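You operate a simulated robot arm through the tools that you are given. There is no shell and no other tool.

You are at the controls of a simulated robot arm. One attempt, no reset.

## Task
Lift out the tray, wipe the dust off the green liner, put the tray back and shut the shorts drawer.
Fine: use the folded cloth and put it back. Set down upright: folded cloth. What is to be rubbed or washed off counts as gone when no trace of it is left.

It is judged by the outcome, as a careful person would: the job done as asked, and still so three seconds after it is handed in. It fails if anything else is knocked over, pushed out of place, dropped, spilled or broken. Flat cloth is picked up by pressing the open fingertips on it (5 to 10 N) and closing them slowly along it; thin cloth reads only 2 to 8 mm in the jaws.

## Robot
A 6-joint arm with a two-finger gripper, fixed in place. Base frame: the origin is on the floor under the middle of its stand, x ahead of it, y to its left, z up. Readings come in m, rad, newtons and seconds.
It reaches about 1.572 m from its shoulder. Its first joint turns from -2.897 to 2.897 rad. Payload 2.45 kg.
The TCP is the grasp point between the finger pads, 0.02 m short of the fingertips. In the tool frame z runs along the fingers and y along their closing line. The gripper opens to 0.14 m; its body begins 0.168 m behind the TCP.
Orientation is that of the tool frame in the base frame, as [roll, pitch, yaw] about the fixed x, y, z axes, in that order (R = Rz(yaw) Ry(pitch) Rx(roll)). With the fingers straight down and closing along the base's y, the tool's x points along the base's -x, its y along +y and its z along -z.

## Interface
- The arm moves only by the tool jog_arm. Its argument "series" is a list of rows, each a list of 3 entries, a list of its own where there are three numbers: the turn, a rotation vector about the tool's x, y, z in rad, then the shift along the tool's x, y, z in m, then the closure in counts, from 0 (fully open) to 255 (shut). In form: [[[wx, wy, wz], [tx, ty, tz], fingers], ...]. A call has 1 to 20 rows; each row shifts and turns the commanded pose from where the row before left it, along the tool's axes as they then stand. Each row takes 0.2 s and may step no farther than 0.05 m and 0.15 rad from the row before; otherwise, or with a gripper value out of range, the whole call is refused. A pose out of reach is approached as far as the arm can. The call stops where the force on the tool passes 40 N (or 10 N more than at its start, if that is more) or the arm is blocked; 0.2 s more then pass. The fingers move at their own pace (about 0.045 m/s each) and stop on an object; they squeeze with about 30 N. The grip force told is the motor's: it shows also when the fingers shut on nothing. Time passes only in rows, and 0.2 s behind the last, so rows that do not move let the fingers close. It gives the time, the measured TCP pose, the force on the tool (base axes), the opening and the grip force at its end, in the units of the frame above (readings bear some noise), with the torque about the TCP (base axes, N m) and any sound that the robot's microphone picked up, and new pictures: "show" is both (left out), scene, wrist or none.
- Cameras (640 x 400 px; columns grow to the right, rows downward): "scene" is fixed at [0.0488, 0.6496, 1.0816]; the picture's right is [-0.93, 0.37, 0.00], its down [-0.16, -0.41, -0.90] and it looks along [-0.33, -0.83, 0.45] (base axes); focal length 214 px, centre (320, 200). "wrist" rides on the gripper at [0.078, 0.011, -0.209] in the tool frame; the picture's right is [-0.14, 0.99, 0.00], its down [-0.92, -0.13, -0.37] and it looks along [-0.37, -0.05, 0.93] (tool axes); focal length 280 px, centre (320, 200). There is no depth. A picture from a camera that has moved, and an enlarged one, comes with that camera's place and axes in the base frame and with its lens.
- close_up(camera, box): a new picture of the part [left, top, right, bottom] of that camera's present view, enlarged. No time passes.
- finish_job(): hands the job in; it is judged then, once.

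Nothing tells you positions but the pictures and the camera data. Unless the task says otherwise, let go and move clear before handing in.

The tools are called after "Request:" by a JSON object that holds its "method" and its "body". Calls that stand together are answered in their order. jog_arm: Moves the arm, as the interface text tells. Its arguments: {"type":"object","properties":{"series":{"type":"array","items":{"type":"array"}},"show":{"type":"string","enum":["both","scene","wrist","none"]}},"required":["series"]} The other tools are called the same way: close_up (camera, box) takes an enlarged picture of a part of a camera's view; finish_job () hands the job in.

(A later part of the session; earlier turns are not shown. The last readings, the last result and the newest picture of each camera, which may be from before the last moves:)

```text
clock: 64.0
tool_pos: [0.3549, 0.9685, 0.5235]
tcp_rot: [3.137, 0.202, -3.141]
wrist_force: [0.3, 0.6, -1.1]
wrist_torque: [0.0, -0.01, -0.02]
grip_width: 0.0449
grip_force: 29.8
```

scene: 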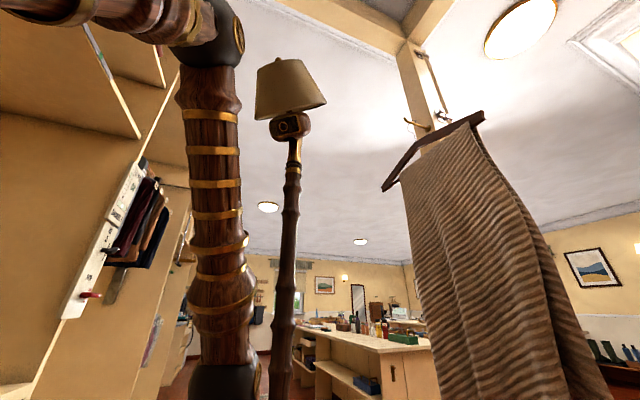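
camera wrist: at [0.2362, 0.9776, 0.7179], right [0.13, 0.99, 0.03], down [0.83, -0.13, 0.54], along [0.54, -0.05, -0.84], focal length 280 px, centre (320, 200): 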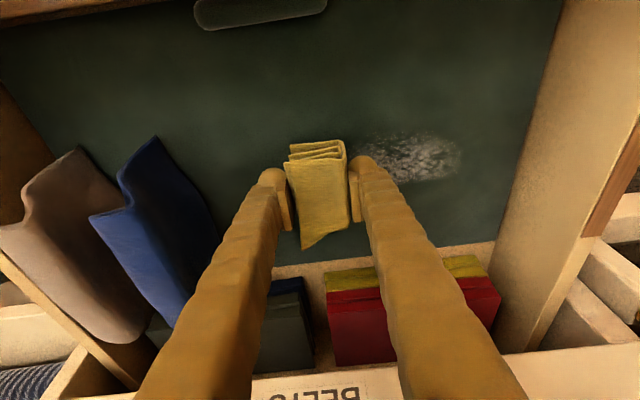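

Request:
{"method": "jog_arm", "body": {"series": [[[0, 0, 0], [0.0008, 0, 0.0039], 255], [[0, 0, 0], [0.0008, 0, 0.0039], 255], [[0, 0, 0], [0.0006, 0, 0.0029], 255], [[0, 0, 0], [0, 0, 0], 255]], "show": "none"}}

Request:
{"method": "jog_arm", "body": {"series": [[[0, 0, 0], [0.0004, 0, 0.002], 255], [[0, 0, 0], [0.0004, 0, 0.002], 255], [[0, 0, 0], [0, 0, 0], 255]], "show": "none"}}

```text
clock: 65.0
tool_pos: [0.3542, 0.9685, 0.5123]
tcp_rot: [3.137, 0.2, -3.139]
wrist_force: [-0.9, 0.1, -1.0]
wrist_torque: [-0.01, 0.01, -0.01]
grip_width: 0.0446
grip_force: 30.4
```

```text
clock: 65.8
tool_pos: [0.3555, 0.9692, 0.5069]
tcp_rot: [3.136, 0.2, -3.14]
wrist_force: [-0.5, -0.9, -0.2]
wrist_torque: [-0.01, 0.0, 0.02]
grip_width: 0.0444
grip_force: 30.5
```

Request:
{"method": "jog_arm", "body": {"series": [[[0, 0, 0], [0.0004, 0, 0.002], 255], [[0, 0, 0], [0.0004, 0, 0.002], 255], [[0, 0, 0], [0, 0, 0], 255]], "show": "none"}}

Request:
{"method": "jog_arm", "body": {"series": [[[0, 0, 0], [0.0004, 0, 0.002], 255], [[0, 0, 0], [0.0002, 0, 0.001], 255], [[0, 0, 0], [0, 0, 0], 255]], "show": "wrist"}}

```text
clock: 66.7
tool_pos: [0.3545, 0.9694, 0.5019]
tcp_rot: [3.136, 0.2, -3.14]
wrist_force: [-0.1, 0.1, 0.1]
wrist_torque: [-0.01, 0.0, 0.01]
grip_width: 0.0448
grip_force: 29.7
```

```text
clock: 67.5
tool_pos: [0.3556, 0.9697, 0.5012]
tcp_rot: [3.137, 0.201, -3.139]
wrist_force: [-1.3, 0.2, 4.5]
wrist_torque: [-0.05, 0.08, -0.03]
grip_width: 0.0448
grip_force: 30.3
camera wrist: at [0.2367, 0.9775, 0.6884], right [0.13, 0.99, 0.03], down [0.83, -0.13, 0.54], along [0.54, -0.04, -0.84], focal length 280 px, centre (320, 200)
```

wrist: 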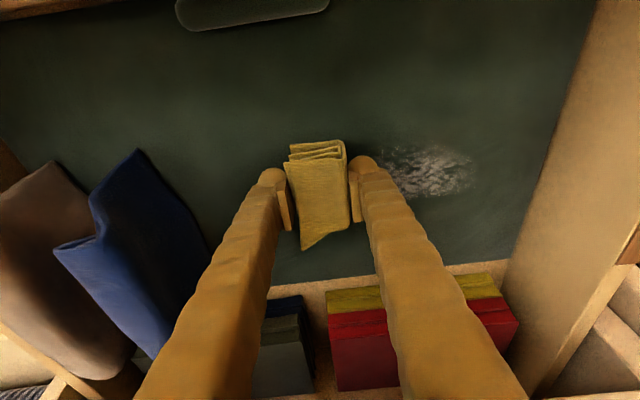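

Contact with about 4.5 N. I'll press slightly more and wipe along +y across the patch.

Request:
{"method": "jog_arm", "body": {"series": [[[0, 0, 0], [0.0002, 0, 0.001], 255], [[0, 0, 0], [0, 0.015, 0], 255], [[0, 0, 0], [0, 0.018, 0], 255], [[0, 0, 0], [0, 0.018, 0], 255], [[0, 0, 0], [0, 0.018, 0], 255], [[0, 0, 0], [0, 0.018, 0], 255], [[0, 0, 0], [0, 0.018, 0], 255], [[0, 0, 0], [0, 0.015, 0], 255], [[0, 0, 0], [0, 0, 0], 255]], "show": "wrist"}}

```text
clock: 69.5
tool_pos: [0.3555, 1.0892, 0.501]
tcp_rot: [3.136, 0.203, -3.139]
wrist_force: [-0.7, -6.6, 17.4]
wrist_torque: [-0.22, 0.18, 0.04]
grip_width: 0.0448
grip_force: 30.0
camera wrist: at [0.2365, 1.098, 0.688], right [0.13, 0.99, 0.03], down [0.83, -0.13, 0.54], along [0.54, -0.04, -0.84], focal length 280 px, centre (320, 200)
```

wrist: 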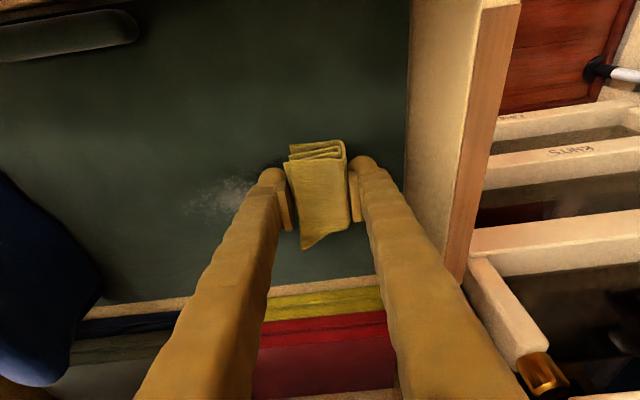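

Most is wiped. I'll ease the pressure a bit and wipe back, then repeat with small x offsets.

Request:
{"method": "jog_arm", "body": {"series": [[[0, 0, 0], [-0.0003, 0, -0.0012], 255], [[0, 0, 0], [0, -0.02, 0], 255], [[0, 0, 0], [0, -0.02, 0], 255], [[0, 0, 0], [0, -0.02, 0], 255], [[0, 0, 0], [0, -0.02, 0], 255], [[0, 0, 0], [0, -0.02, 0], 255], [[0, 0, 0], [0, -0.02, 0], 255], [[0, 0, 0], [0, -0.018, 0], 255], [[0, 0, 0], [0.006, 0, -0.001], 255], [[0, 0, 0], [0.006, 0, -0.0015], 255], [[0, 0, 0], [0, 0.02, 0], 255], [[0, 0, 0], [0, 0.02, 0], 255], [[0, 0, 0], [0, 0.02, 0], 255], [[0, 0, 0], [0, 0.02, 0], 255], [[0, 0, 0], [0, 0.02, 0], 255], [[0, 0, 0], [0, 0.02, 0], 255], [[0, 0, 0], [0, 0.02, 0], 255]], "show": "wrist"}}

```text
clock: 71.8
tool_pos: [0.3447, 0.954, 0.4994]
tcp_rot: [3.141, 0.2, -3.14]
wrist_force: [-1.1, -1.3, 9.9]
wrist_torque: [0.01, 0.16, 0.0]
grip_width: 0.0448
grip_force: 29.4
stopped in row 11: the force on the tool passed its limit at 47 N (the readings are from after the stop); the commanded pose is now the measured one
camera wrist: at [0.2259, 0.9635, 0.6878], right [0.13, 0.99, 0.03], down [0.83, -0.13, 0.55], along [0.54, -0.05, -0.84], focal length 280 px, centre (320, 200)
```

wrist: 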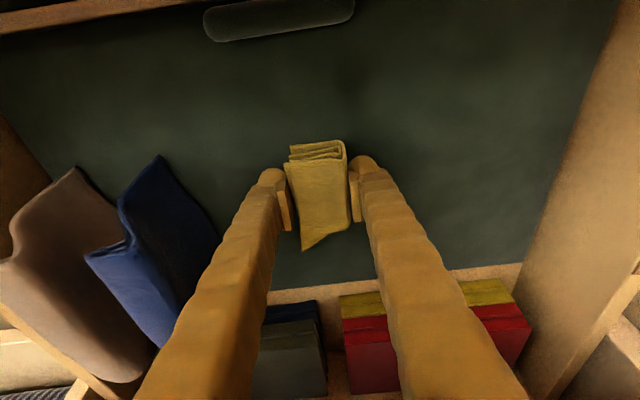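

The patch looks gone from here. Let me zoom in to check for remaining traces.

Request:
{"method": "close_up", "body": {"camera": "wrist", "box": [200, 80, 540, 290]}}

Request:
{"method": "jog_arm", "body": {"series": [[[0, 0, 0], [-0.0003, 0, -0.0012], 255], [[0, 0, 0], [0, 0.018, 0], 255], [[0, 0, 0], [0, 0.018, 0], 255], [[0, 0, 0], [0, 0.018, 0], 255], [[0, 0, 0], [0, 0.018, 0], 255], [[0, 0, 0], [0, 0.018, 0], 255], [[0, 0, 0], [0, 0.018, 0], 255], [[0, 0, 0], [0, 0.018, 0], 255], [[0, 0, 0], [0, 0.012, 0], 255], [[0, 0, 0], [0, 0, 0], 255]], "show": "wrist"}}

```text
1.88 times, centred on (370, 185) of wrist
camera zoom: at [0.2259, 0.9635, 0.6878], right [0.13, 0.99, 0.03], down [0.83, -0.13, 0.55], along [0.54, -0.05, -0.84], focal length 528 px, centre (226, 228)
```

zoom: 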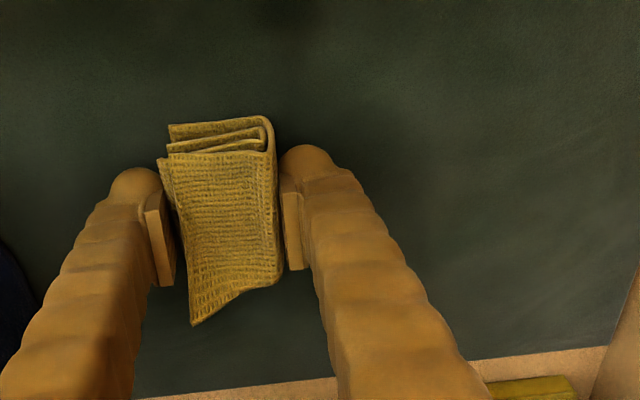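

```text
clock: 74.0
tool_pos: [0.3438, 1.0911, 0.5005]
tcp_rot: [3.141, 0.2, -3.141]
wrist_force: [0.1, 0.1, -1.0]
wrist_torque: [0.0, 0.0, 0.02]
grip_width: 0.0449
grip_force: 29.6
camera wrist: at [0.2254, 1.1014, 0.688], right [0.13, 0.99, 0.03], down [0.83, -0.13, 0.54], along [0.54, -0.05, -0.84], focal length 280 px, centre (320, 200)
```

wrist: 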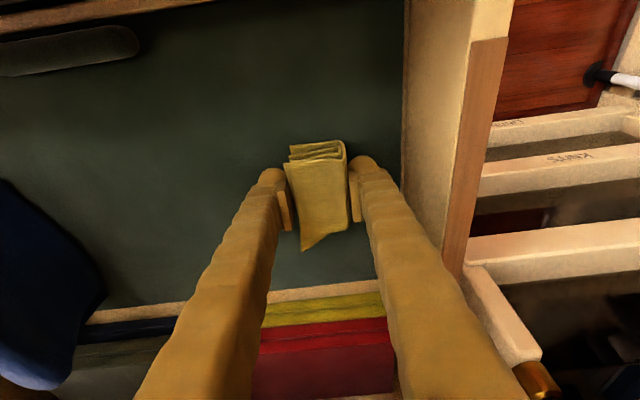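

That last pass hovered without contact. I'll do one more contact pass slightly further back (x≈0.367) to cover the rear edge of the patch.

Request:
{"method": "jog_arm", "body": {"series": [[[0, 0, 0], [-0.0225, 0, 0.0046], 255], [[0, 0, 0], [0.0002, 0, 0.001], 255], [[0, 0, 0], [0, 0, 0], 255]], "show": "none"}}

Request:
{"method": "jog_arm", "body": {"series": [[[0, 0, 0], [0.0002, 0, 0.0008], 255], [[0, 0, 0], [0, 0, 0], 255]], "show": "none"}}

```text
clock: 74.8
tool_pos: [0.3678, 1.09, 0.4997]
tcp_rot: [-3.141, 0.201, -3.141]
wrist_force: [-1.6, 0.7, 1.8]
wrist_torque: [0.06, 0.06, 0.02]
grip_width: 0.0451
grip_force: 30.3
```

```text
clock: 75.3
tool_pos: [0.368, 1.0919, 0.5]
tcp_rot: [-3.141, 0.202, -3.14]
wrist_force: [3.7, -0.2, 7.5]
wrist_torque: [-0.01, 0.01, 0.02]
grip_width: 0.0454
grip_force: 30.1
```

Request:
{"method": "jog_arm", "body": {"series": [[[0, 0, 0], [0, -0.018, 0], 255], [[0, 0, 0], [0, -0.018, 0], 255], [[0, 0, 0], [0, -0.018, 0], 255], [[0, 0, 0], [0, -0.018, 0], 255], [[0, 0, 0], [0, -0.018, 0], 255], [[0, 0, 0], [0, -0.018, 0], 255], [[0, 0, 0], [0, -0.018, 0], 255], [[0, 0, 0], [0, -0.01, 0], 255]], "show": "none"}}

Request:
{"method": "jog_arm", "body": {"series": [[[0, 0, 0], [0.01, 0, -0.002], 255], [[0, 0, 0], [0.01, 0, -0.002], 255], [[0, 0, 0], [0, 0.018, 0], 255], [[0, 0, 0], [0, 0.018, 0], 255], [[0, 0, 0], [0, 0.018, 0], 255], [[0, 0, 0], [0, 0.018, 0], 255], [[0, 0, 0], [0, 0.018, 0], 255], [[0, 0, 0], [0, 0.018, 0], 255], [[0, 0, 0], [0, 0.018, 0], 255]], "show": "wrist"}}

```text
clock: 77.2
tool_pos: [0.3699, 0.9558, 0.499]
tcp_rot: [3.141, 0.202, -3.141]
wrist_force: [1.3, 17.6, 30.9]
wrist_torque: [0.33, 0.32, -0.15]
grip_width: 0.045
grip_force: 30.0
```

```text
clock: 77.8
tool_pos: [0.3473, 0.957, 0.4985]
tcp_rot: [-3.137, 0.201, -3.139]
wrist_force: [-0.8, -3.9, 12.1]
wrist_torque: [0.0, 0.38, 0.08]
grip_width: 0.0449
grip_force: 30.0
stopped in row 3: the force on the tool passed its limit at 49 N (the readings are from after the stop); the commanded pose is now the measured one
camera wrist: at [0.2293, 0.969, 0.6866], right [0.13, 0.99, 0.02], down [0.83, -0.12, 0.55], along [0.54, -0.05, -0.84], focal length 280 px, centre (320, 200)
```

wrist: 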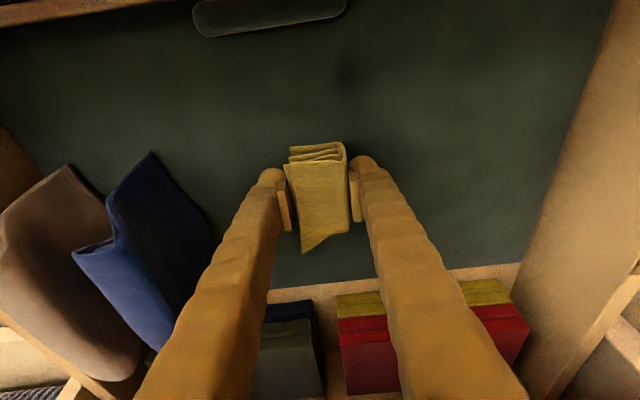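

Time to lift and inspect the liner for any remaining trace.

Request:
{"method": "jog_arm", "body": {"series": [[[0, 0, 0], [-0.004, 0, -0.02], 255], [[0, 0, 0], [-0.006, 0, -0.03], 255], [[0, 0, 0], [-0.006, 0, -0.03], 255], [[0, 0, 0], [-0.006, 0, -0.03], 255], [[0, 0, 0], [-0.006, 0, -0.03], 255], [[0, 0, 0], [-0.008, 0, -0.04], 255], [[0, 0, 0], [-0.008, -0.01, -0.04], 255]], "show": "wrist"}}

Request:
{"method": "close_up", "body": {"camera": "wrist", "box": [140, 20, 480, 230]}}

```text
clock: 79.5
tool_pos: [0.3436, 0.9471, 0.7222]
tcp_rot: [-3.134, 0.199, -3.139]
wrist_force: [-0.2, -0.4, -1.3]
wrist_torque: [0.02, -0.02, 0.01]
grip_width: 0.0448
grip_force: 29.7
camera wrist: at [0.2254, 0.9582, 0.9107], right [0.13, 0.99, 0.02], down [0.83, -0.12, 0.54], along [0.54, -0.06, -0.84], focal length 280 px, centre (320, 200)
```

wrist: 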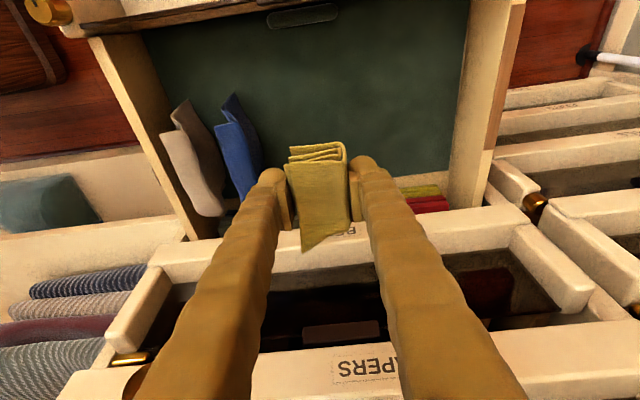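

```text
1.88 times, centred on (310, 125) of wrist
camera zoom: at [0.2254, 0.9582, 0.9107], right [0.13, 0.99, 0.02], down [0.83, -0.12, 0.54], along [0.54, -0.06, -0.84], focal length 528 px, centre (339, 341)
```

zoom: 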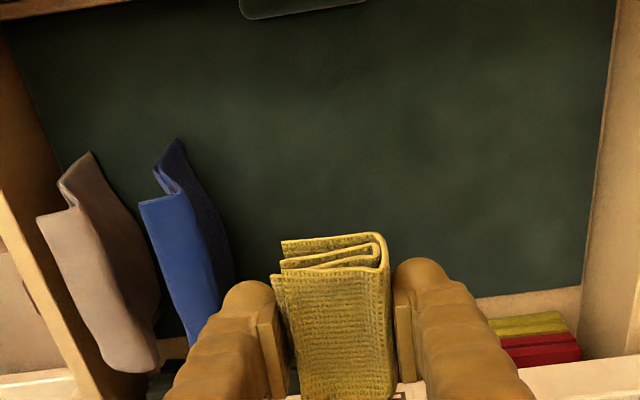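

Request:
{"method": "close_up", "body": {"camera": "wrist", "box": [310, 60, 470, 170]}}

Request:
{"method": "close_up", "body": {"camera": "wrist", "box": [220, 60, 380, 170]}}

```text
3.64 times, centred on (390, 115) of wrist
camera zoom: at [0.2254, 0.9582, 0.9107], right [0.13, 0.99, 0.02], down [0.83, -0.12, 0.54], along [0.54, -0.06, -0.84], focal length 1020 px, centre (66, 509)
```

zoom: 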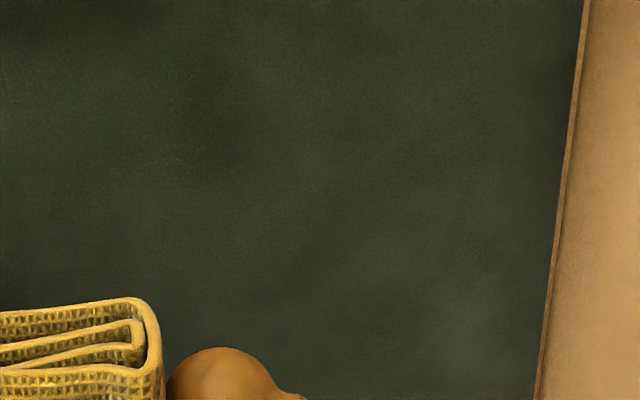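

```text
3.64 times, centred on (300, 115) of wrist
camera zoom: at [0.2254, 0.9582, 0.9107], right [0.13, 0.99, 0.02], down [0.83, -0.12, 0.54], along [0.54, -0.06, -0.84], focal length 1020 px, centre (393, 509)
```

zoom: 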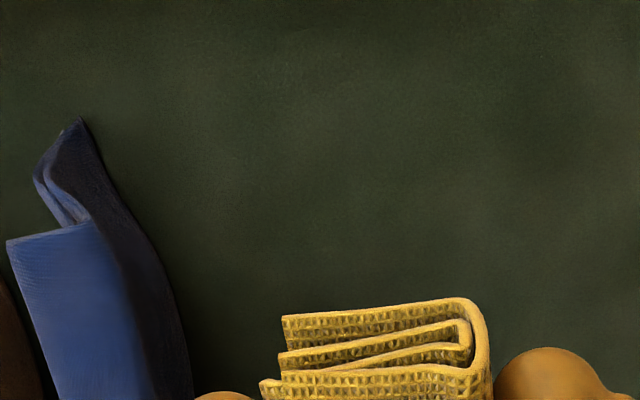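

The liner looks clean. Now I take the cloth back to its place on the shelf, reversing the safe route.

Request:
{"method": "jog_arm", "body": {"series": [[[0, 0, 0], [0, -0.042, 0], 255], [[0, 0, 0], [0, -0.042, 0], 255], [[0, 0, 0], [0, -0.042, 0], 255], [[0, 0, 0], [0, -0.042, 0], 255], [[0, 0, 0], [0, -0.042, 0], 255], [[0, 0, 0], [0, -0.042, 0], 255], [[0, 0, 0], [0, -0.042, 0], 255], [[0, 0, 0], [-0.007, -0.04, 0.01], 255], [[0, 0, 0], [-0.007, -0.04, 0.01], 255], [[0, 0.05, 0], [-0.007, -0.04, 0], 255], [[0, 0.05, 0], [-0.007, -0.04, 0], 255], [[0, 0.05, 0], [-0.007, -0.04, 0], 255], [[0, 0.05, 0], [-0.007, -0.04, 0], 255], [[0, 0, 0], [0, -0.02, -0.02], 255], [[0, 0, 0], [0, -0.02, -0.03], 255], [[0, 0, 0], [0, -0.02, -0.03], 255], [[0, 0, 0], [0, -0.01, -0.033], 255], [[0, 0, 0], [0, 0, -0.033], 255]]}}

```text
clock: 83.2
tool_pos: [0.3942, 0.347, 0.8591]
tcp_rot: [-3.137, -0.001, -3.141]
wrist_force: [0.4, -0.1, -0.4]
wrist_torque: [0.0, 0.0, 0.0]
grip_width: 0.0451
grip_force: 29.9
camera wrist: at [0.3159, 0.3571, 1.0666], right [0.14, 0.99, -0.01], down [0.92, -0.12, 0.37], along [0.37, -0.06, -0.93], focal length 280 px, centre (320, 200)
```

scene: 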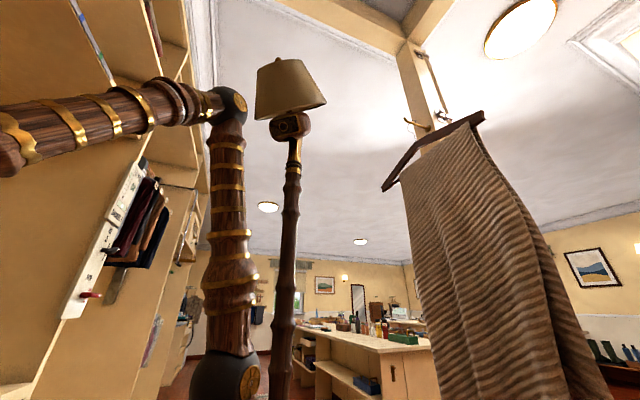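
wrist: 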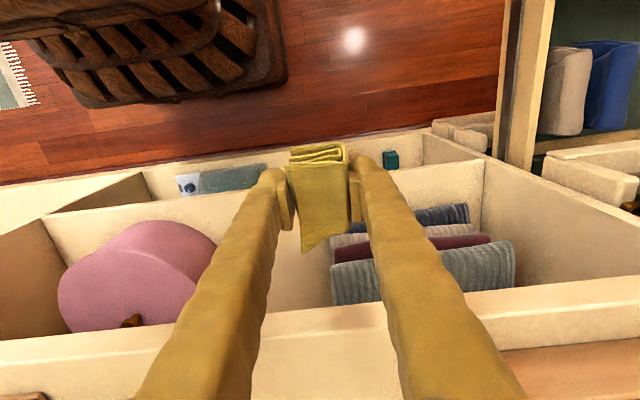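

Request:
{"method": "jog_arm", "body": {"series": [[[0, 0, 0], [0, 0, -0.034], 255], [[0, 0, 0], [0, 0, -0.034], 255], [[0, 0, 0], [0, 0, -0.034], 255], [[0, 0, 0], [0, 0, -0.034], 255], [[0, 0, 0], [0, 0, -0.034], 255], [[0, -0.04, 0], [-0.0347, -0.0169, 0.0014], 255], [[0, -0.04, 0], [-0.0346, -0.0169, 0.0028], 255], [[0, -0.04, 0], [-0.0345, -0.0169, 0.0042], 255], [[0, -0.04, 0], [-0.0343, -0.0169, 0.0055], 255], [[0, -0.04, 0], [-0.034, -0.0169, 0.0069], 255], [[0, 0, 0], [0, 0, 0], 255]]}}

Request:
{"method": "close_up", "body": {"camera": "wrist", "box": [420, 0, 640, 140]}}

```text
clock: 85.7
tool_pos: [0.5663, 0.2638, 1.0217]
tcp_rot: [-3.137, 0.201, -3.139]
wrist_force: [-0.1, -1.0, 0.4]
wrist_torque: [0.0, 0.01, -0.02]
grip_width: 0.045
grip_force: 29.7
camera wrist: at [0.4484, 0.2734, 1.2092], right [0.13, 0.99, 0.02], down [0.83, -0.12, 0.55], along [0.54, -0.05, -0.84], focal length 280 px, centre (320, 200)
```

scene: 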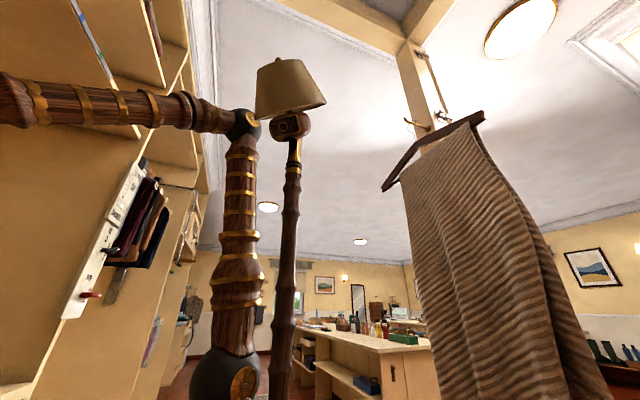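
wrist: 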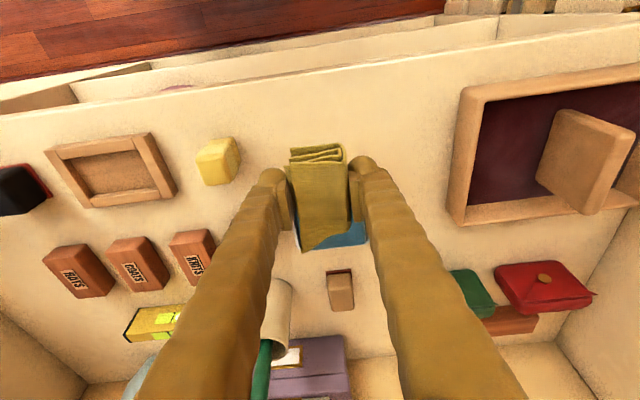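

```text
2.86 times, centred on (530, 70) of wrist
camera zoom: at [0.4484, 0.2734, 1.2092], right [0.13, 0.99, 0.02], down [0.83, -0.12, 0.55], along [0.54, -0.05, -0.84], focal length 801 px, centre (-280, 571)
```

zoom: 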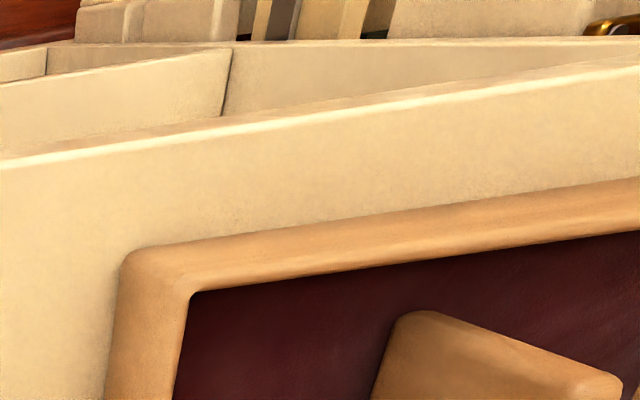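

Over the original cloth spot. I'll lower it to the same pose it was picked from.

Request:
{"method": "jog_arm", "body": {"series": [[[-0.01, 0, 0], [0.0052, -0.0004, 0.0279], 255], [[0, 0, 0], [0.0052, -0.0004, 0.0279], 255], [[0, 0, 0], [0.0045, -0.0004, 0.0245], 255], [[0, 0, 0], [0.0012, 0, 0.0059], 255], [[0, 0, 0], [0, 0, 0], 255]], "show": "wrist"}}

Request:
{"method": "jog_arm", "body": {"series": [[[0, 0, 0], [0.0006, 0, 0.0025], 255], [[0, 0, 0], [0, 0, 0], 255]], "show": "none"}}

```text
clock: 86.8
tool_pos: [0.5681, 0.2604, 0.9346]
tcp_rot: [3.135, 0.202, -3.14]
wrist_force: [-1.1, 0.3, -0.5]
wrist_torque: [0.0, -0.02, 0.02]
grip_width: 0.0449
grip_force: 29.8
camera wrist: at [0.4495, 0.269, 1.1222], right [0.13, 0.99, 0.03], down [0.83, -0.13, 0.54], along [0.54, -0.05, -0.84], focal length 280 px, centre (320, 200)
```

wrist: 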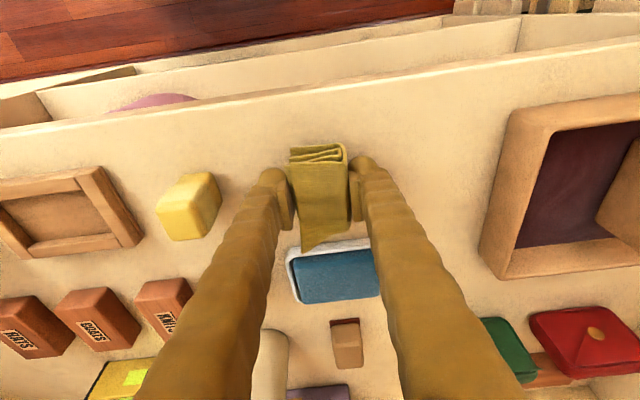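

```text
clock: 87.5
tool_pos: [0.5683, 0.2605, 0.9317]
tcp_rot: [3.135, 0.201, -3.14]
wrist_force: [-0.2, 0.0, -0.5]
wrist_torque: [0.02, 0.07, 0.01]
grip_width: 0.0452
grip_force: 30.0
```

Request:
{"method": "jog_arm", "body": {"series": [[[0, 0, 0], [0.0004, 0.0015, 0.002], 255], [[0, 0, 0], [0.0004, 0, 0.002], 255], [[0, 0, 0], [0, 0, 0], 255]], "show": "none"}}

Request:
{"method": "jog_arm", "body": {"series": [[[0, 0, 0], [0.0003, 0, 0.0015], 255], [[0, 0, 0], [0, 0, 0], 255]], "show": "none"}}

```text
clock: 88.2
tool_pos: [0.5677, 0.2632, 0.9274]
tcp_rot: [3.136, 0.201, -3.14]
wrist_force: [0.1, 0.9, 0.2]
wrist_torque: [-0.02, 0.0, 0.01]
grip_width: 0.0453
grip_force: 30.1
```

```text
clock: 88.8
tool_pos: [0.5683, 0.2633, 0.9256]
tcp_rot: [3.135, 0.201, -3.141]
wrist_force: [0.0, -0.3, -0.4]
wrist_torque: [0.0, -0.01, -0.02]
grip_width: 0.0452
grip_force: 30.1
```

Request:
{"method": "jog_arm", "body": {"series": [[[0, 0, 0], [0.0002, 0, 0.0012], 255], [[0, 0, 0], [0, 0, 0], 255]], "show": "none"}}

Request:
{"method": "jog_arm", "body": {"series": [[[0, 0, 0], [0.0002, 0, 0.0012], 255], [[0, 0, 0], [0, 0, 0], 255]], "show": "wrist"}}

```text
clock: 89.5
tool_pos: [0.5674, 0.2635, 0.9252]
tcp_rot: [3.135, 0.2, -3.14]
wrist_force: [-0.4, -0.2, 0.2]
wrist_torque: [-0.03, 0.0, -0.01]
grip_width: 0.045
grip_force: 30.1
```

```text
clock: 90.0
tool_pos: [0.569, 0.2636, 0.923]
tcp_rot: [3.138, 0.2, -3.14]
wrist_force: [-3.2, -1.0, 10.2]
wrist_torque: [-0.03, 0.34, 0.02]
grip_width: 0.0451
grip_force: 29.4
camera wrist: at [0.4496, 0.2717, 1.1118], right [0.13, 0.99, 0.03], down [0.83, -0.13, 0.54], along [0.54, -0.05, -0.84], focal length 280 px, centre (320, 200)
```

wrist: 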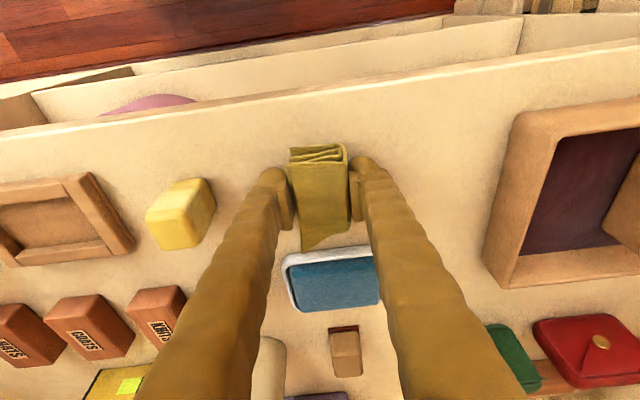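

Contact made. I'll ease up a hair and open the fingers gently, just enough to clear the cloth.

Request:
{"method": "jog_arm", "body": {"series": [[[0, 0, 0], [-0.0002, 0, -0.001], 255], [[0, 0, 0], [0, 0, 0], 165], [[0, 0, 0], [0, 0, 0], 150], [[0, 0, 0], [0, 0, 0], 130], [[0, 0, 0], [0, 0, 0], 118], [[0, 0, 0], [0, 0, 0], 118]], "show": "wrist"}}

Request:
{"method": "close_up", "body": {"camera": "wrist", "box": [240, 120, 400, 240]}}

```text
clock: 91.5
tool_pos: [0.568, 0.2637, 0.9245]
tcp_rot: [3.137, 0.201, -3.141]
wrist_force: [0.0, 0.4, -0.1]
wrist_torque: [0.01, -0.01, -0.01]
grip_width: 0.0753
grip_force: 0.0
camera wrist: at [0.4498, 0.2717, 1.1129], right [0.13, 0.99, 0.03], down [0.83, -0.13, 0.54], along [0.54, -0.05, -0.84], focal length 280 px, centre (320, 200)
```

wrist: 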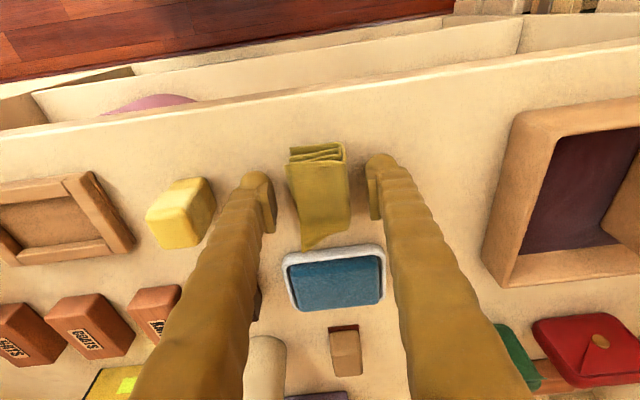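

```text
3.33 times, centred on (320, 180) of wrist
camera zoom: at [0.4498, 0.2717, 1.1129], right [0.13, 0.99, 0.03], down [0.83, -0.13, 0.54], along [0.54, -0.05, -0.84], focal length 935 px, centre (320, 267)
```

zoom: 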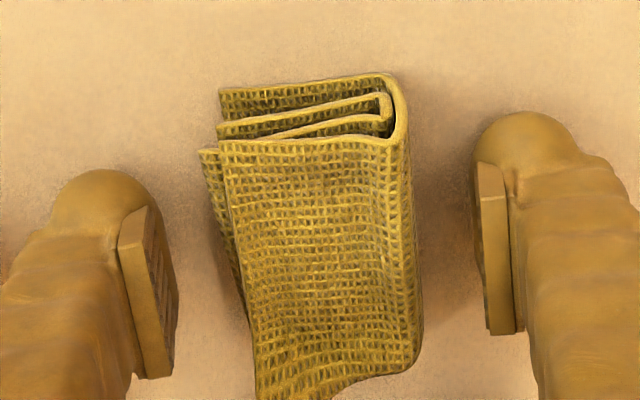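

The cloth is back in its place, upright. Now up and over to the tray on the shelf.

Request:
{"method": "jog_arm", "body": {"series": [[[0, 0, 0], [-0.003, 0, -0.0147], 118], [[0, 0, 0], [-0.0055, 0, -0.027], 118], [[0, 0, 0], [-0.0055, 0, -0.027], 118], [[0, 0, 0], [-0.0055, 0, -0.027], 118], [[0, 0, 0], [-0.0055, 0, -0.027], 110], [[0, 0, 0], [-0.0057, 0.038, 0.0011], 110], [[0, 0, 0], [-0.0057, 0.038, 0.0011], 110], [[0, 0, 0], [-0.0057, 0.038, 0.0011], 110], [[0, 0, 0], [-0.0057, 0.038, 0.0011], 110], [[0, 0, 0], [-0.0057, 0.038, 0.0011], 110], [[0, 0, 0], [-0.0057, 0.038, 0.0011], 110], [[0, 0, 0], [-0.0057, 0.038, 0.0011], 110], [[0, 0, 0], [0, 0, 0], 110]], "show": "wrist"}}

Request:
{"method": "close_up", "body": {"camera": "wrist", "box": [180, 80, 460, 260]}}

Request:
{"method": "close_up", "body": {"camera": "wrist", "box": [0, 60, 200, 200]}}

```text
clock: 94.2
tool_pos: [0.6084, 0.5281, 1.0528]
tcp_rot: [3.138, 0.202, -3.14]
wrist_force: [-0.6, -0.4, 0.1]
wrist_torque: [-0.01, -0.01, 0.02]
grip_width: 0.08
grip_force: 0.2
camera wrist: at [0.4898, 0.5366, 1.2401], right [0.13, 0.99, 0.03], down [0.83, -0.13, 0.54], along [0.54, -0.05, -0.84], focal length 280 px, centre (320, 200)
```

wrist: 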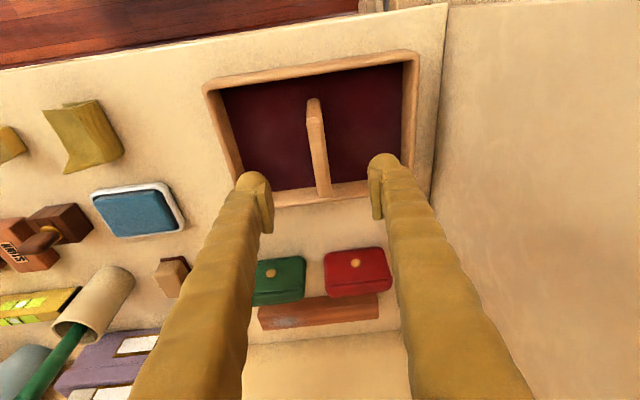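

```text
2.22 times, centred on (320, 170) of wrist
camera zoom: at [0.4898, 0.5366, 1.2401], right [0.13, 0.99, 0.03], down [0.83, -0.13, 0.54], along [0.54, -0.05, -0.84], focal length 623 px, centre (320, 267)
```

zoom: 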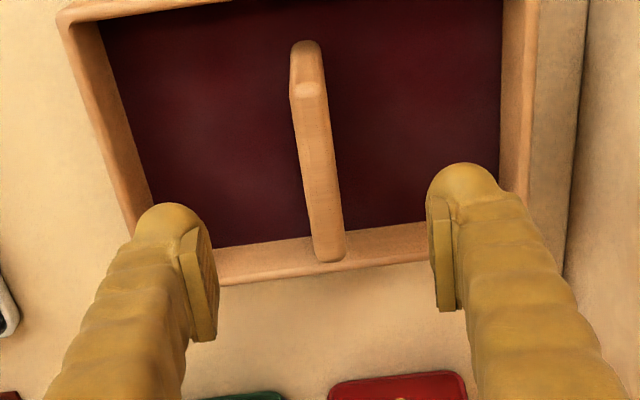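

```text
2.86 times, centred on (100, 130) of wrist
camera zoom: at [0.4898, 0.5366, 1.2401], right [0.13, 0.99, 0.03], down [0.83, -0.13, 0.54], along [0.54, -0.05, -0.84], focal length 801 px, centre (949, 400)
```

zoom: 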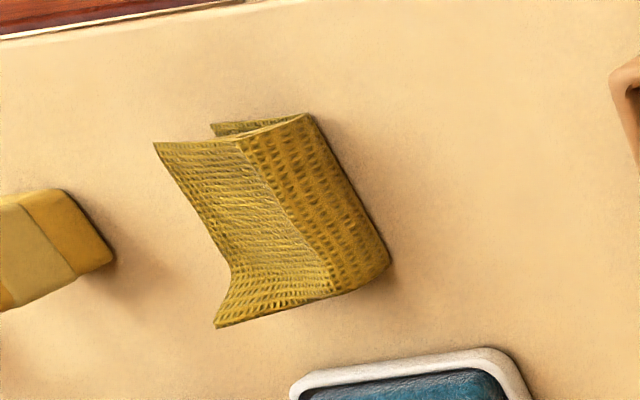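

Tray handle is centred. Descend to straddle it and grip it as before.

Request:
{"method": "jog_arm", "body": {"series": [[[0, 0, 0], [0.0054, 0.0005, 0.0265], 110], [[0, 0, 0], [0.0054, 0.0005, 0.0265], 110], [[0, 0, 0], [0.0054, 0.0005, 0.0265], 110], [[0, 0, 0], [0.0052, 0, 0.0255], 110], [[0, 0, 0], [0, 0, 0], 110]], "show": "wrist"}}

Request:
{"method": "jog_arm", "body": {"series": [[[0, 0, 0], [0, 0, 0], 255], [[0, 0, 0], [0, 0, 0], 255], [[0, 0, 0], [0, 0, 0], 255], [[0, 0, 0], [0, 0, 0], 255], [[0, 0, 0], [0, 0, 0], 255], [[0, 0, 0], [0, 0, 0], 255]], "show": "wrist"}}

```text
clock: 95.5
tool_pos: [0.6063, 0.5291, 0.9433]
tcp_rot: [3.135, 0.203, -3.138]
wrist_force: [-0.8, -0.4, -0.3]
wrist_torque: [-0.01, 0.01, 0.0]
grip_width: 0.0796
grip_force: 0.0
camera wrist: at [0.4879, 0.5382, 1.1315], right [0.13, 0.99, 0.03], down [0.83, -0.13, 0.54], along [0.54, -0.05, -0.84], focal length 280 px, centre (320, 200)
```

wrist: 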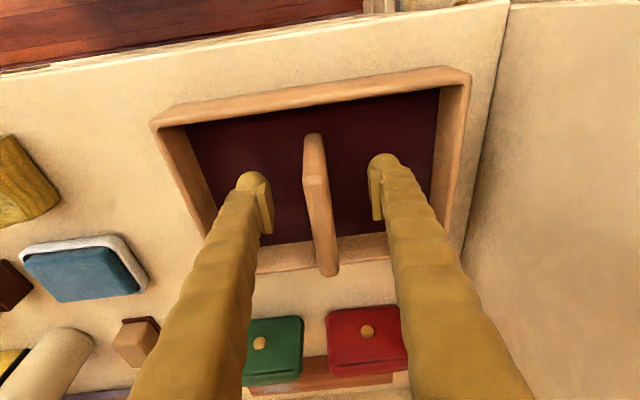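

```text
clock: 96.8
tool_pos: [0.6068, 0.5295, 0.9443]
tcp_rot: [3.136, 0.201, -3.139]
wrist_force: [0.0, 0.8, -0.3]
wrist_torque: [0.02, -0.03, -0.05]
grip_width: 0.015
grip_force: 29.8
camera wrist: at [0.488, 0.5382, 1.1316], right [0.13, 0.99, 0.03], down [0.83, -0.13, 0.54], along [0.54, -0.05, -0.84], focal length 280 px, centre (320, 200)
```

wrist: 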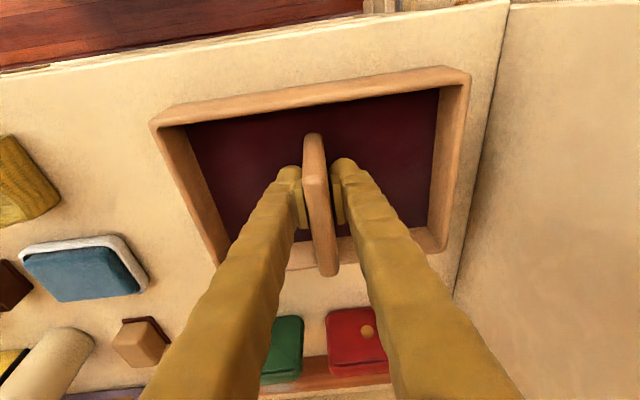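

Gripped again at 15 mm. Lift gently, then back out of the bay.

Request:
{"method": "jog_arm", "body": {"series": [[[0, 0, 0], [-0.001, 0, -0.0049], 255], [[0, 0, 0], [-0.002, 0, -0.0098], 255], [[0, 0, 0], [-0.003, 0, -0.0147], 255], [[0, 0, 0], [-0.004, 0, -0.0196], 255], [[0, 0, 0], [-0.005, 0, -0.0245], 255], [[0, 0, 0], [-0.006, 0, -0.0294], 255], [[0, 0, 0], [0, 0, 0], 255]], "show": "none"}}

Request:
{"method": "jog_arm", "body": {"series": [[[0, 0, 0], [0.02, -0.014, -0.004], 255], [[0, 0, 0], [0.0294, -0.021, -0.006], 255], [[0, 0, 0], [0.0294, -0.021, -0.006], 255], [[0, 0, 0], [0.0294, -0.021, -0.006], 255], [[0, 0, 0], [0.0294, -0.021, -0.006], 255], [[0, 0, 0], [0.0294, -0.021, -0.006], 255], [[0, 0.065, 0], [0.0294, -0.021, -0.005], 255], [[0, 0.065, 0], [0.0294, -0.021, -0.003], 255], [[0, 0.065, 0], [0.006, -0.018, -0.001], 255]]}}

Request:
{"method": "close_up", "body": {"camera": "wrist", "box": [440, 0, 640, 150]}}

```text
clock: 98.5
tool_pos: [0.6076, 0.5304, 1.0495]
tcp_rot: [3.139, 0.2, -3.14]
wrist_force: [0.4, -0.5, -2.7]
wrist_torque: [0.02, 0.0, -0.02]
grip_width: 0.0151
grip_force: 29.4
```

```text
clock: 100.5
tool_pos: [0.3713, 0.3485, 1.0457]
tcp_rot: [3.139, 0.005, -3.137]
wrist_force: [-0.4, -0.9, -2.7]
wrist_torque: [0.03, -0.05, -0.02]
grip_width: 0.015
grip_force: 30.0
camera wrist: at [0.2928, 0.3568, 1.2541], right [0.13, 0.99, 0.01], down [0.92, -0.13, 0.37], along [0.37, -0.05, -0.93], focal length 280 px, centre (320, 200)
```

scene: 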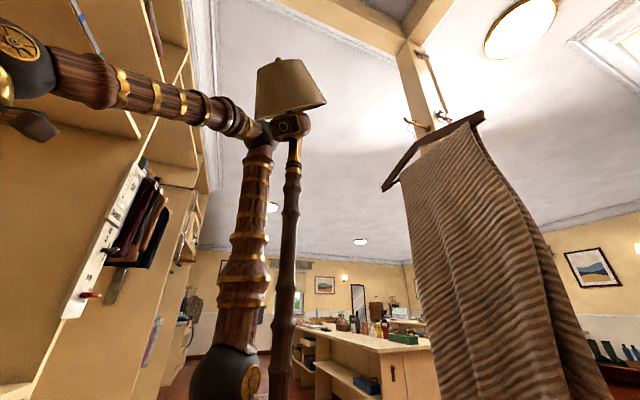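
wrist: 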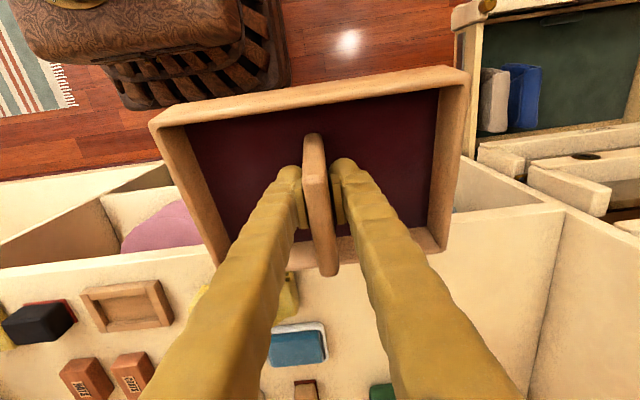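

```text
2.67 times, centred on (540, 75) of wrist
camera zoom: at [0.2928, 0.3568, 1.2541], right [0.13, 0.99, 0.01], down [0.92, -0.13, 0.37], along [0.37, -0.05, -0.93], focal length 748 px, centre (-267, 533)
```

zoom: 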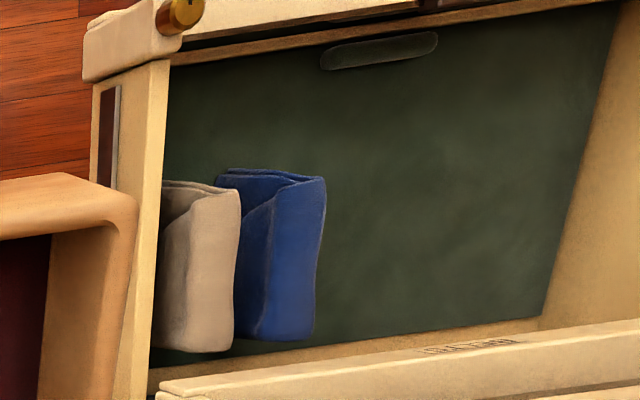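

The liner looks clean from this viewpoint too. Now descend past the lamp on the same safe column with the tray.

Request:
{"method": "jog_arm", "body": {"series": [[[0, 0, 0], [0, 0, 0.03], 255], [[0, 0, 0], [0, 0, 0.03], 255], [[0, 0, 0], [0, 0, 0.03], 255], [[0, 0, 0], [0, 0, 0.03], 255], [[0, 0, 0], [0, 0, 0.03], 255], [[0, -0.05, 0], [0, 0, 0.03], 255], [[0, -0.05, 0], [0.003, 0, 0.03], 255], [[0, -0.05, 0], [0.003, 0, 0.03], 255], [[0, 0, 0], [0.006, 0.005, 0.03], 255], [[0, 0, 0], [0.006, 0.01, 0.025], 255]]}}

```text
clock: 102.7
tool_pos: [0.3704, 0.3673, 0.7486]
tcp_rot: [3.137, 0.155, -3.139]
wrist_force: [-0.1, -0.5, -3.0]
wrist_torque: [-0.01, 0.02, 0.02]
grip_width: 0.015
grip_force: 29.6
camera wrist: at [0.2598, 0.3756, 0.9424], right [0.13, 0.99, 0.03], down [0.85, -0.13, 0.51], along [0.5, -0.04, -0.86], focal length 280 px, centre (320, 200)
```

scene: 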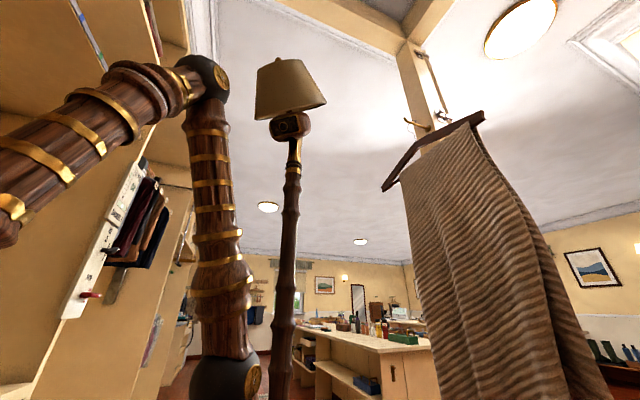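
wrist: 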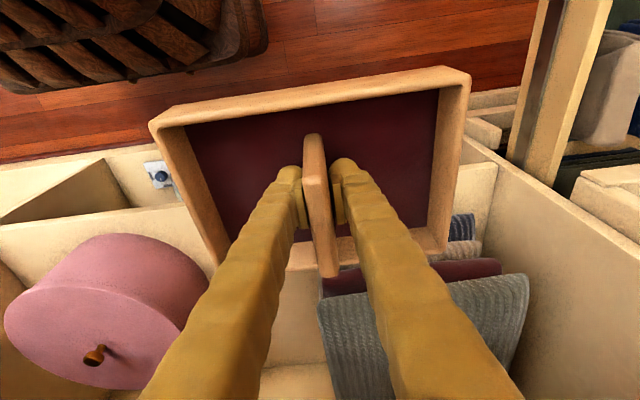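

Request:
{"method": "jog_arm", "body": {"series": [[[0, -0.045, 0], [0.003, 0.02, 0], 255], [[0, 0, 0], [0.0065, 0.034, -0.001], 255], [[0, 0, 0], [0.0065, 0.034, -0.001], 255], [[0, 0, 0], [0.0065, 0.034, -0.001], 255], [[0, 0, 0], [0.0065, 0.034, -0.001], 255], [[0, 0, 0], [0.0065, 0.034, -0.001], 255], [[0, 0, 0], [0.0065, 0.034, -0.001], 255], [[0, 0, 0], [0.0065, 0.034, -0.001], 255], [[0, 0, 0], [0.0065, 0.034, -0.001], 255], [[0, 0, 0], [0.0035, 0.034, -0.001], 255], [[0, 0, 0], [0, 0.034, 0], 255], [[0, 0, 0], [0, 0.034, 0], 255], [[0, 0, 0], [0, 0.034, 0], 255], [[0, 0, 0], [0, 0.034, 0], 255], [[0, 0, 0], [0, 0.034, 0], 255], [[0, 0, 0], [0, 0.034, 0], 255], [[0, 0, 0], [0, 0.034, 0], 255], [[0, 0, 0], [0, 0.034, 0], 255], [[0, 0, 0], [0, 0.034, 0], 255], [[0, 0, 0], [0, 0.022, 0], 255]]}}

```text
clock: 106.8
tool_pos: [0.3087, 1.0195, 0.7523]
tcp_rot: [3.138, 0.2, -3.136]
wrist_force: [0.4, 0.2, -3.3]
wrist_torque: [-0.01, 0.04, 0.01]
grip_width: 0.0152
grip_force: 30.2
camera wrist: at [0.19, 1.029, 0.94], right [0.13, 0.99, 0.03], down [0.83, -0.13, 0.54], along [0.54, -0.05, -0.84], focal length 280 px, centre (320, 200)
```

scene: 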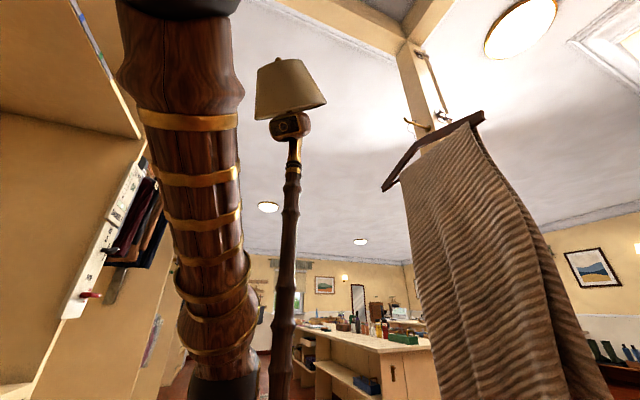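
wrist: 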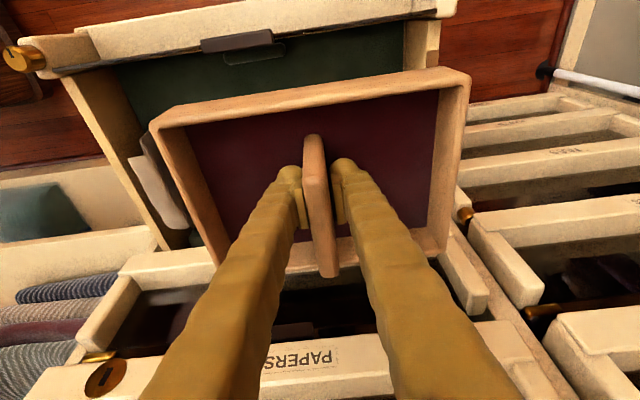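

Over the drawer again. Lower the tray along the reverse path: down, then forward under the upper drawer front.

Request:
{"method": "jog_arm", "body": {"series": [[[0, 0, 0.012], [0.0058, 0.0005, 0.0287], 255], [[0, 0, 0], [0.0058, 0.0005, 0.0287], 255], [[0, 0, 0], [0.0058, 0.0005, 0.0287], 255], [[0, 0, 0], [0.0055, 0, 0.027], 255], [[0, 0, 0], [-0.0161, 0, 0.0237], 255], [[0, 0, 0], [-0.0161, 0, 0.0237], 255], [[0, 0, 0], [-0.0161, 0, 0.0237], 255], [[0, 0, 0], [0, 0, 0], 255]], "show": "wrist"}}

```text
clock: 108.7
tool_pos: [0.3694, 1.0218, 0.5761]
tcp_rot: [3.135, 0.2, 3.132]
wrist_force: [-0.1, -0.2, -3.2]
wrist_torque: [0.0, -0.01, 0.01]
grip_width: 0.0147
grip_force: 30.5
camera wrist: at [0.2505, 1.0317, 0.7645], right [0.14, 0.99, 0.03], down [0.83, -0.14, 0.54], along [0.54, -0.05, -0.84], focal length 280 px, centre (320, 200)
```

wrist: 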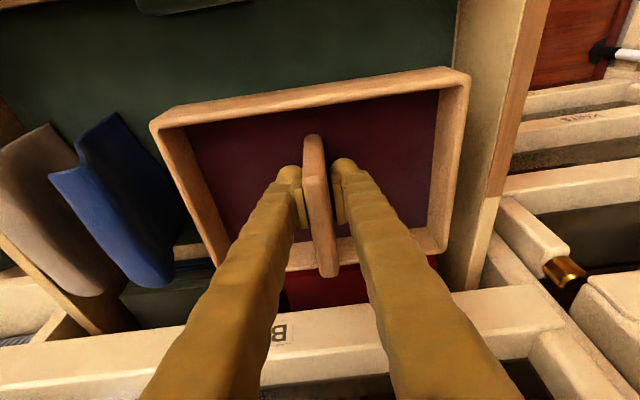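

Matches the earlier lift pose. Now lower gently to the liner.

Request:
{"method": "jog_arm", "body": {"series": [[[0, 0, 0], [0.001, 0, 0.0098], 255], [[0, 0, 0], [0.002, 0, 0.0098], 255], [[0, 0, 0], [0.002, 0, 0.0098], 255], [[0, 0, 0], [0.002, 0, 0.0098], 255], [[0, 0, 0], [0.001, 0, 0.0049], 255], [[0, 0, 0], [0, 0, 0], 255]], "show": "none"}}

Request:
{"method": "jog_arm", "body": {"series": [[[0, 0, 0], [0.0006, 0, 0.003], 255], [[0, 0, 0], [0, 0, 0], 255]], "show": "none"}}

Request:
{"method": "jog_arm", "body": {"series": [[[0, 0, 0], [0.0005, 0, 0.0025], 255], [[0, 0, 0], [0, 0, 0], 255]], "show": "none"}}

```text
clock: 110.0
tool_pos: [0.3701, 1.0226, 0.5296]
tcp_rot: [3.135, 0.201, 3.13]
wrist_force: [0.0, -1.2, -3.1]
wrist_torque: [-0.01, 0.05, -0.02]
grip_width: 0.015
grip_force: 29.9
```

```text
clock: 110.7
tool_pos: [0.3704, 1.0233, 0.5267]
tcp_rot: [3.134, 0.199, 3.13]
wrist_force: [0.0, 0.2, -2.5]
wrist_torque: [-0.02, 0.01, 0.01]
grip_width: 0.015
grip_force: 29.9
```

```text
clock: 111.2
tool_pos: [0.3707, 1.0232, 0.5254]
tcp_rot: [3.134, 0.202, 3.133]
wrist_force: [-0.7, -0.3, -2.8]
wrist_torque: [0.0, 0.02, 0.0]
grip_width: 0.0151
grip_force: 30.0
```

Request:
{"method": "jog_arm", "body": {"series": [[[0, 0, 0], [0.0004, -0.0008, 0.002], 255], [[0, 0, 0], [0, 0, 0], 255]], "show": "none"}}

Request:
{"method": "jog_arm", "body": {"series": [[[0, 0, 0], [0.0004, 0, 0.002], 255], [[0, 0, 0], [0, 0, 0], 255]], "show": "wrist"}}

```text
clock: 111.8
tool_pos: [0.37, 1.0223, 0.5227]
tcp_rot: [3.135, 0.201, 3.13]
wrist_force: [0.8, 0.3, -3.6]
wrist_torque: [0.02, 0.02, -0.01]
grip_width: 0.0149
grip_force: 30.1
```

```text
clock: 112.5
tool_pos: [0.3697, 1.0217, 0.5193]
tcp_rot: [3.133, 0.2, 3.131]
wrist_force: [-0.2, 0.6, -3.5]
wrist_torque: [0.0, -0.01, 0.02]
grip_width: 0.0151
grip_force: 29.9
camera wrist: at [0.2516, 1.0315, 0.7078], right [0.14, 0.99, 0.03], down [0.83, -0.14, 0.54], along [0.54, -0.05, -0.84], focal length 280 px, centre (320, 200)
```

wrist: 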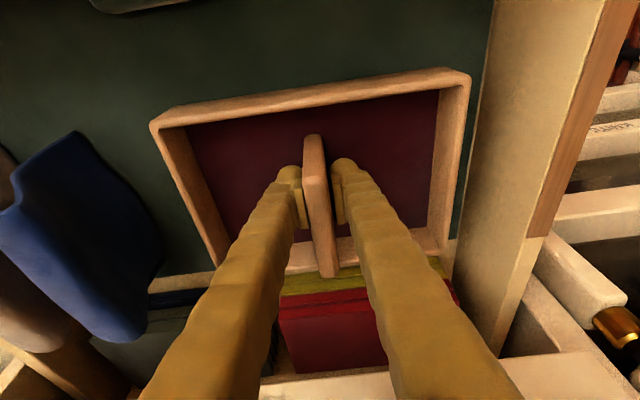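

Request:
{"method": "jog_arm", "body": {"series": [[[0, 0, 0], [0.0004, 0, 0.002], 255], [[0, 0, 0], [0, 0, 0], 255]], "show": "none"}}

Request:
{"method": "jog_arm", "body": {"series": [[[0, 0, 0], [0.0003, 0, 0.0015], 255], [[0, 0, 0], [0, 0, 0], 255]], "show": "none"}}

```text
clock: 113.0
tool_pos: [0.3696, 1.0213, 0.518]
tcp_rot: [3.133, 0.202, 3.131]
wrist_force: [0.7, -4.8, 10.0]
wrist_torque: [-0.07, 0.23, 0.04]
grip_width: 0.0151
grip_force: 30.0
```

```text
clock: 113.7
tool_pos: [0.3698, 1.023, 0.5169]
tcp_rot: [3.132, 0.201, 3.132]
wrist_force: [-0.9, -8.4, 26.2]
wrist_torque: [-0.11, -0.08, 0.05]
grip_width: 0.0151
grip_force: 30.4
```

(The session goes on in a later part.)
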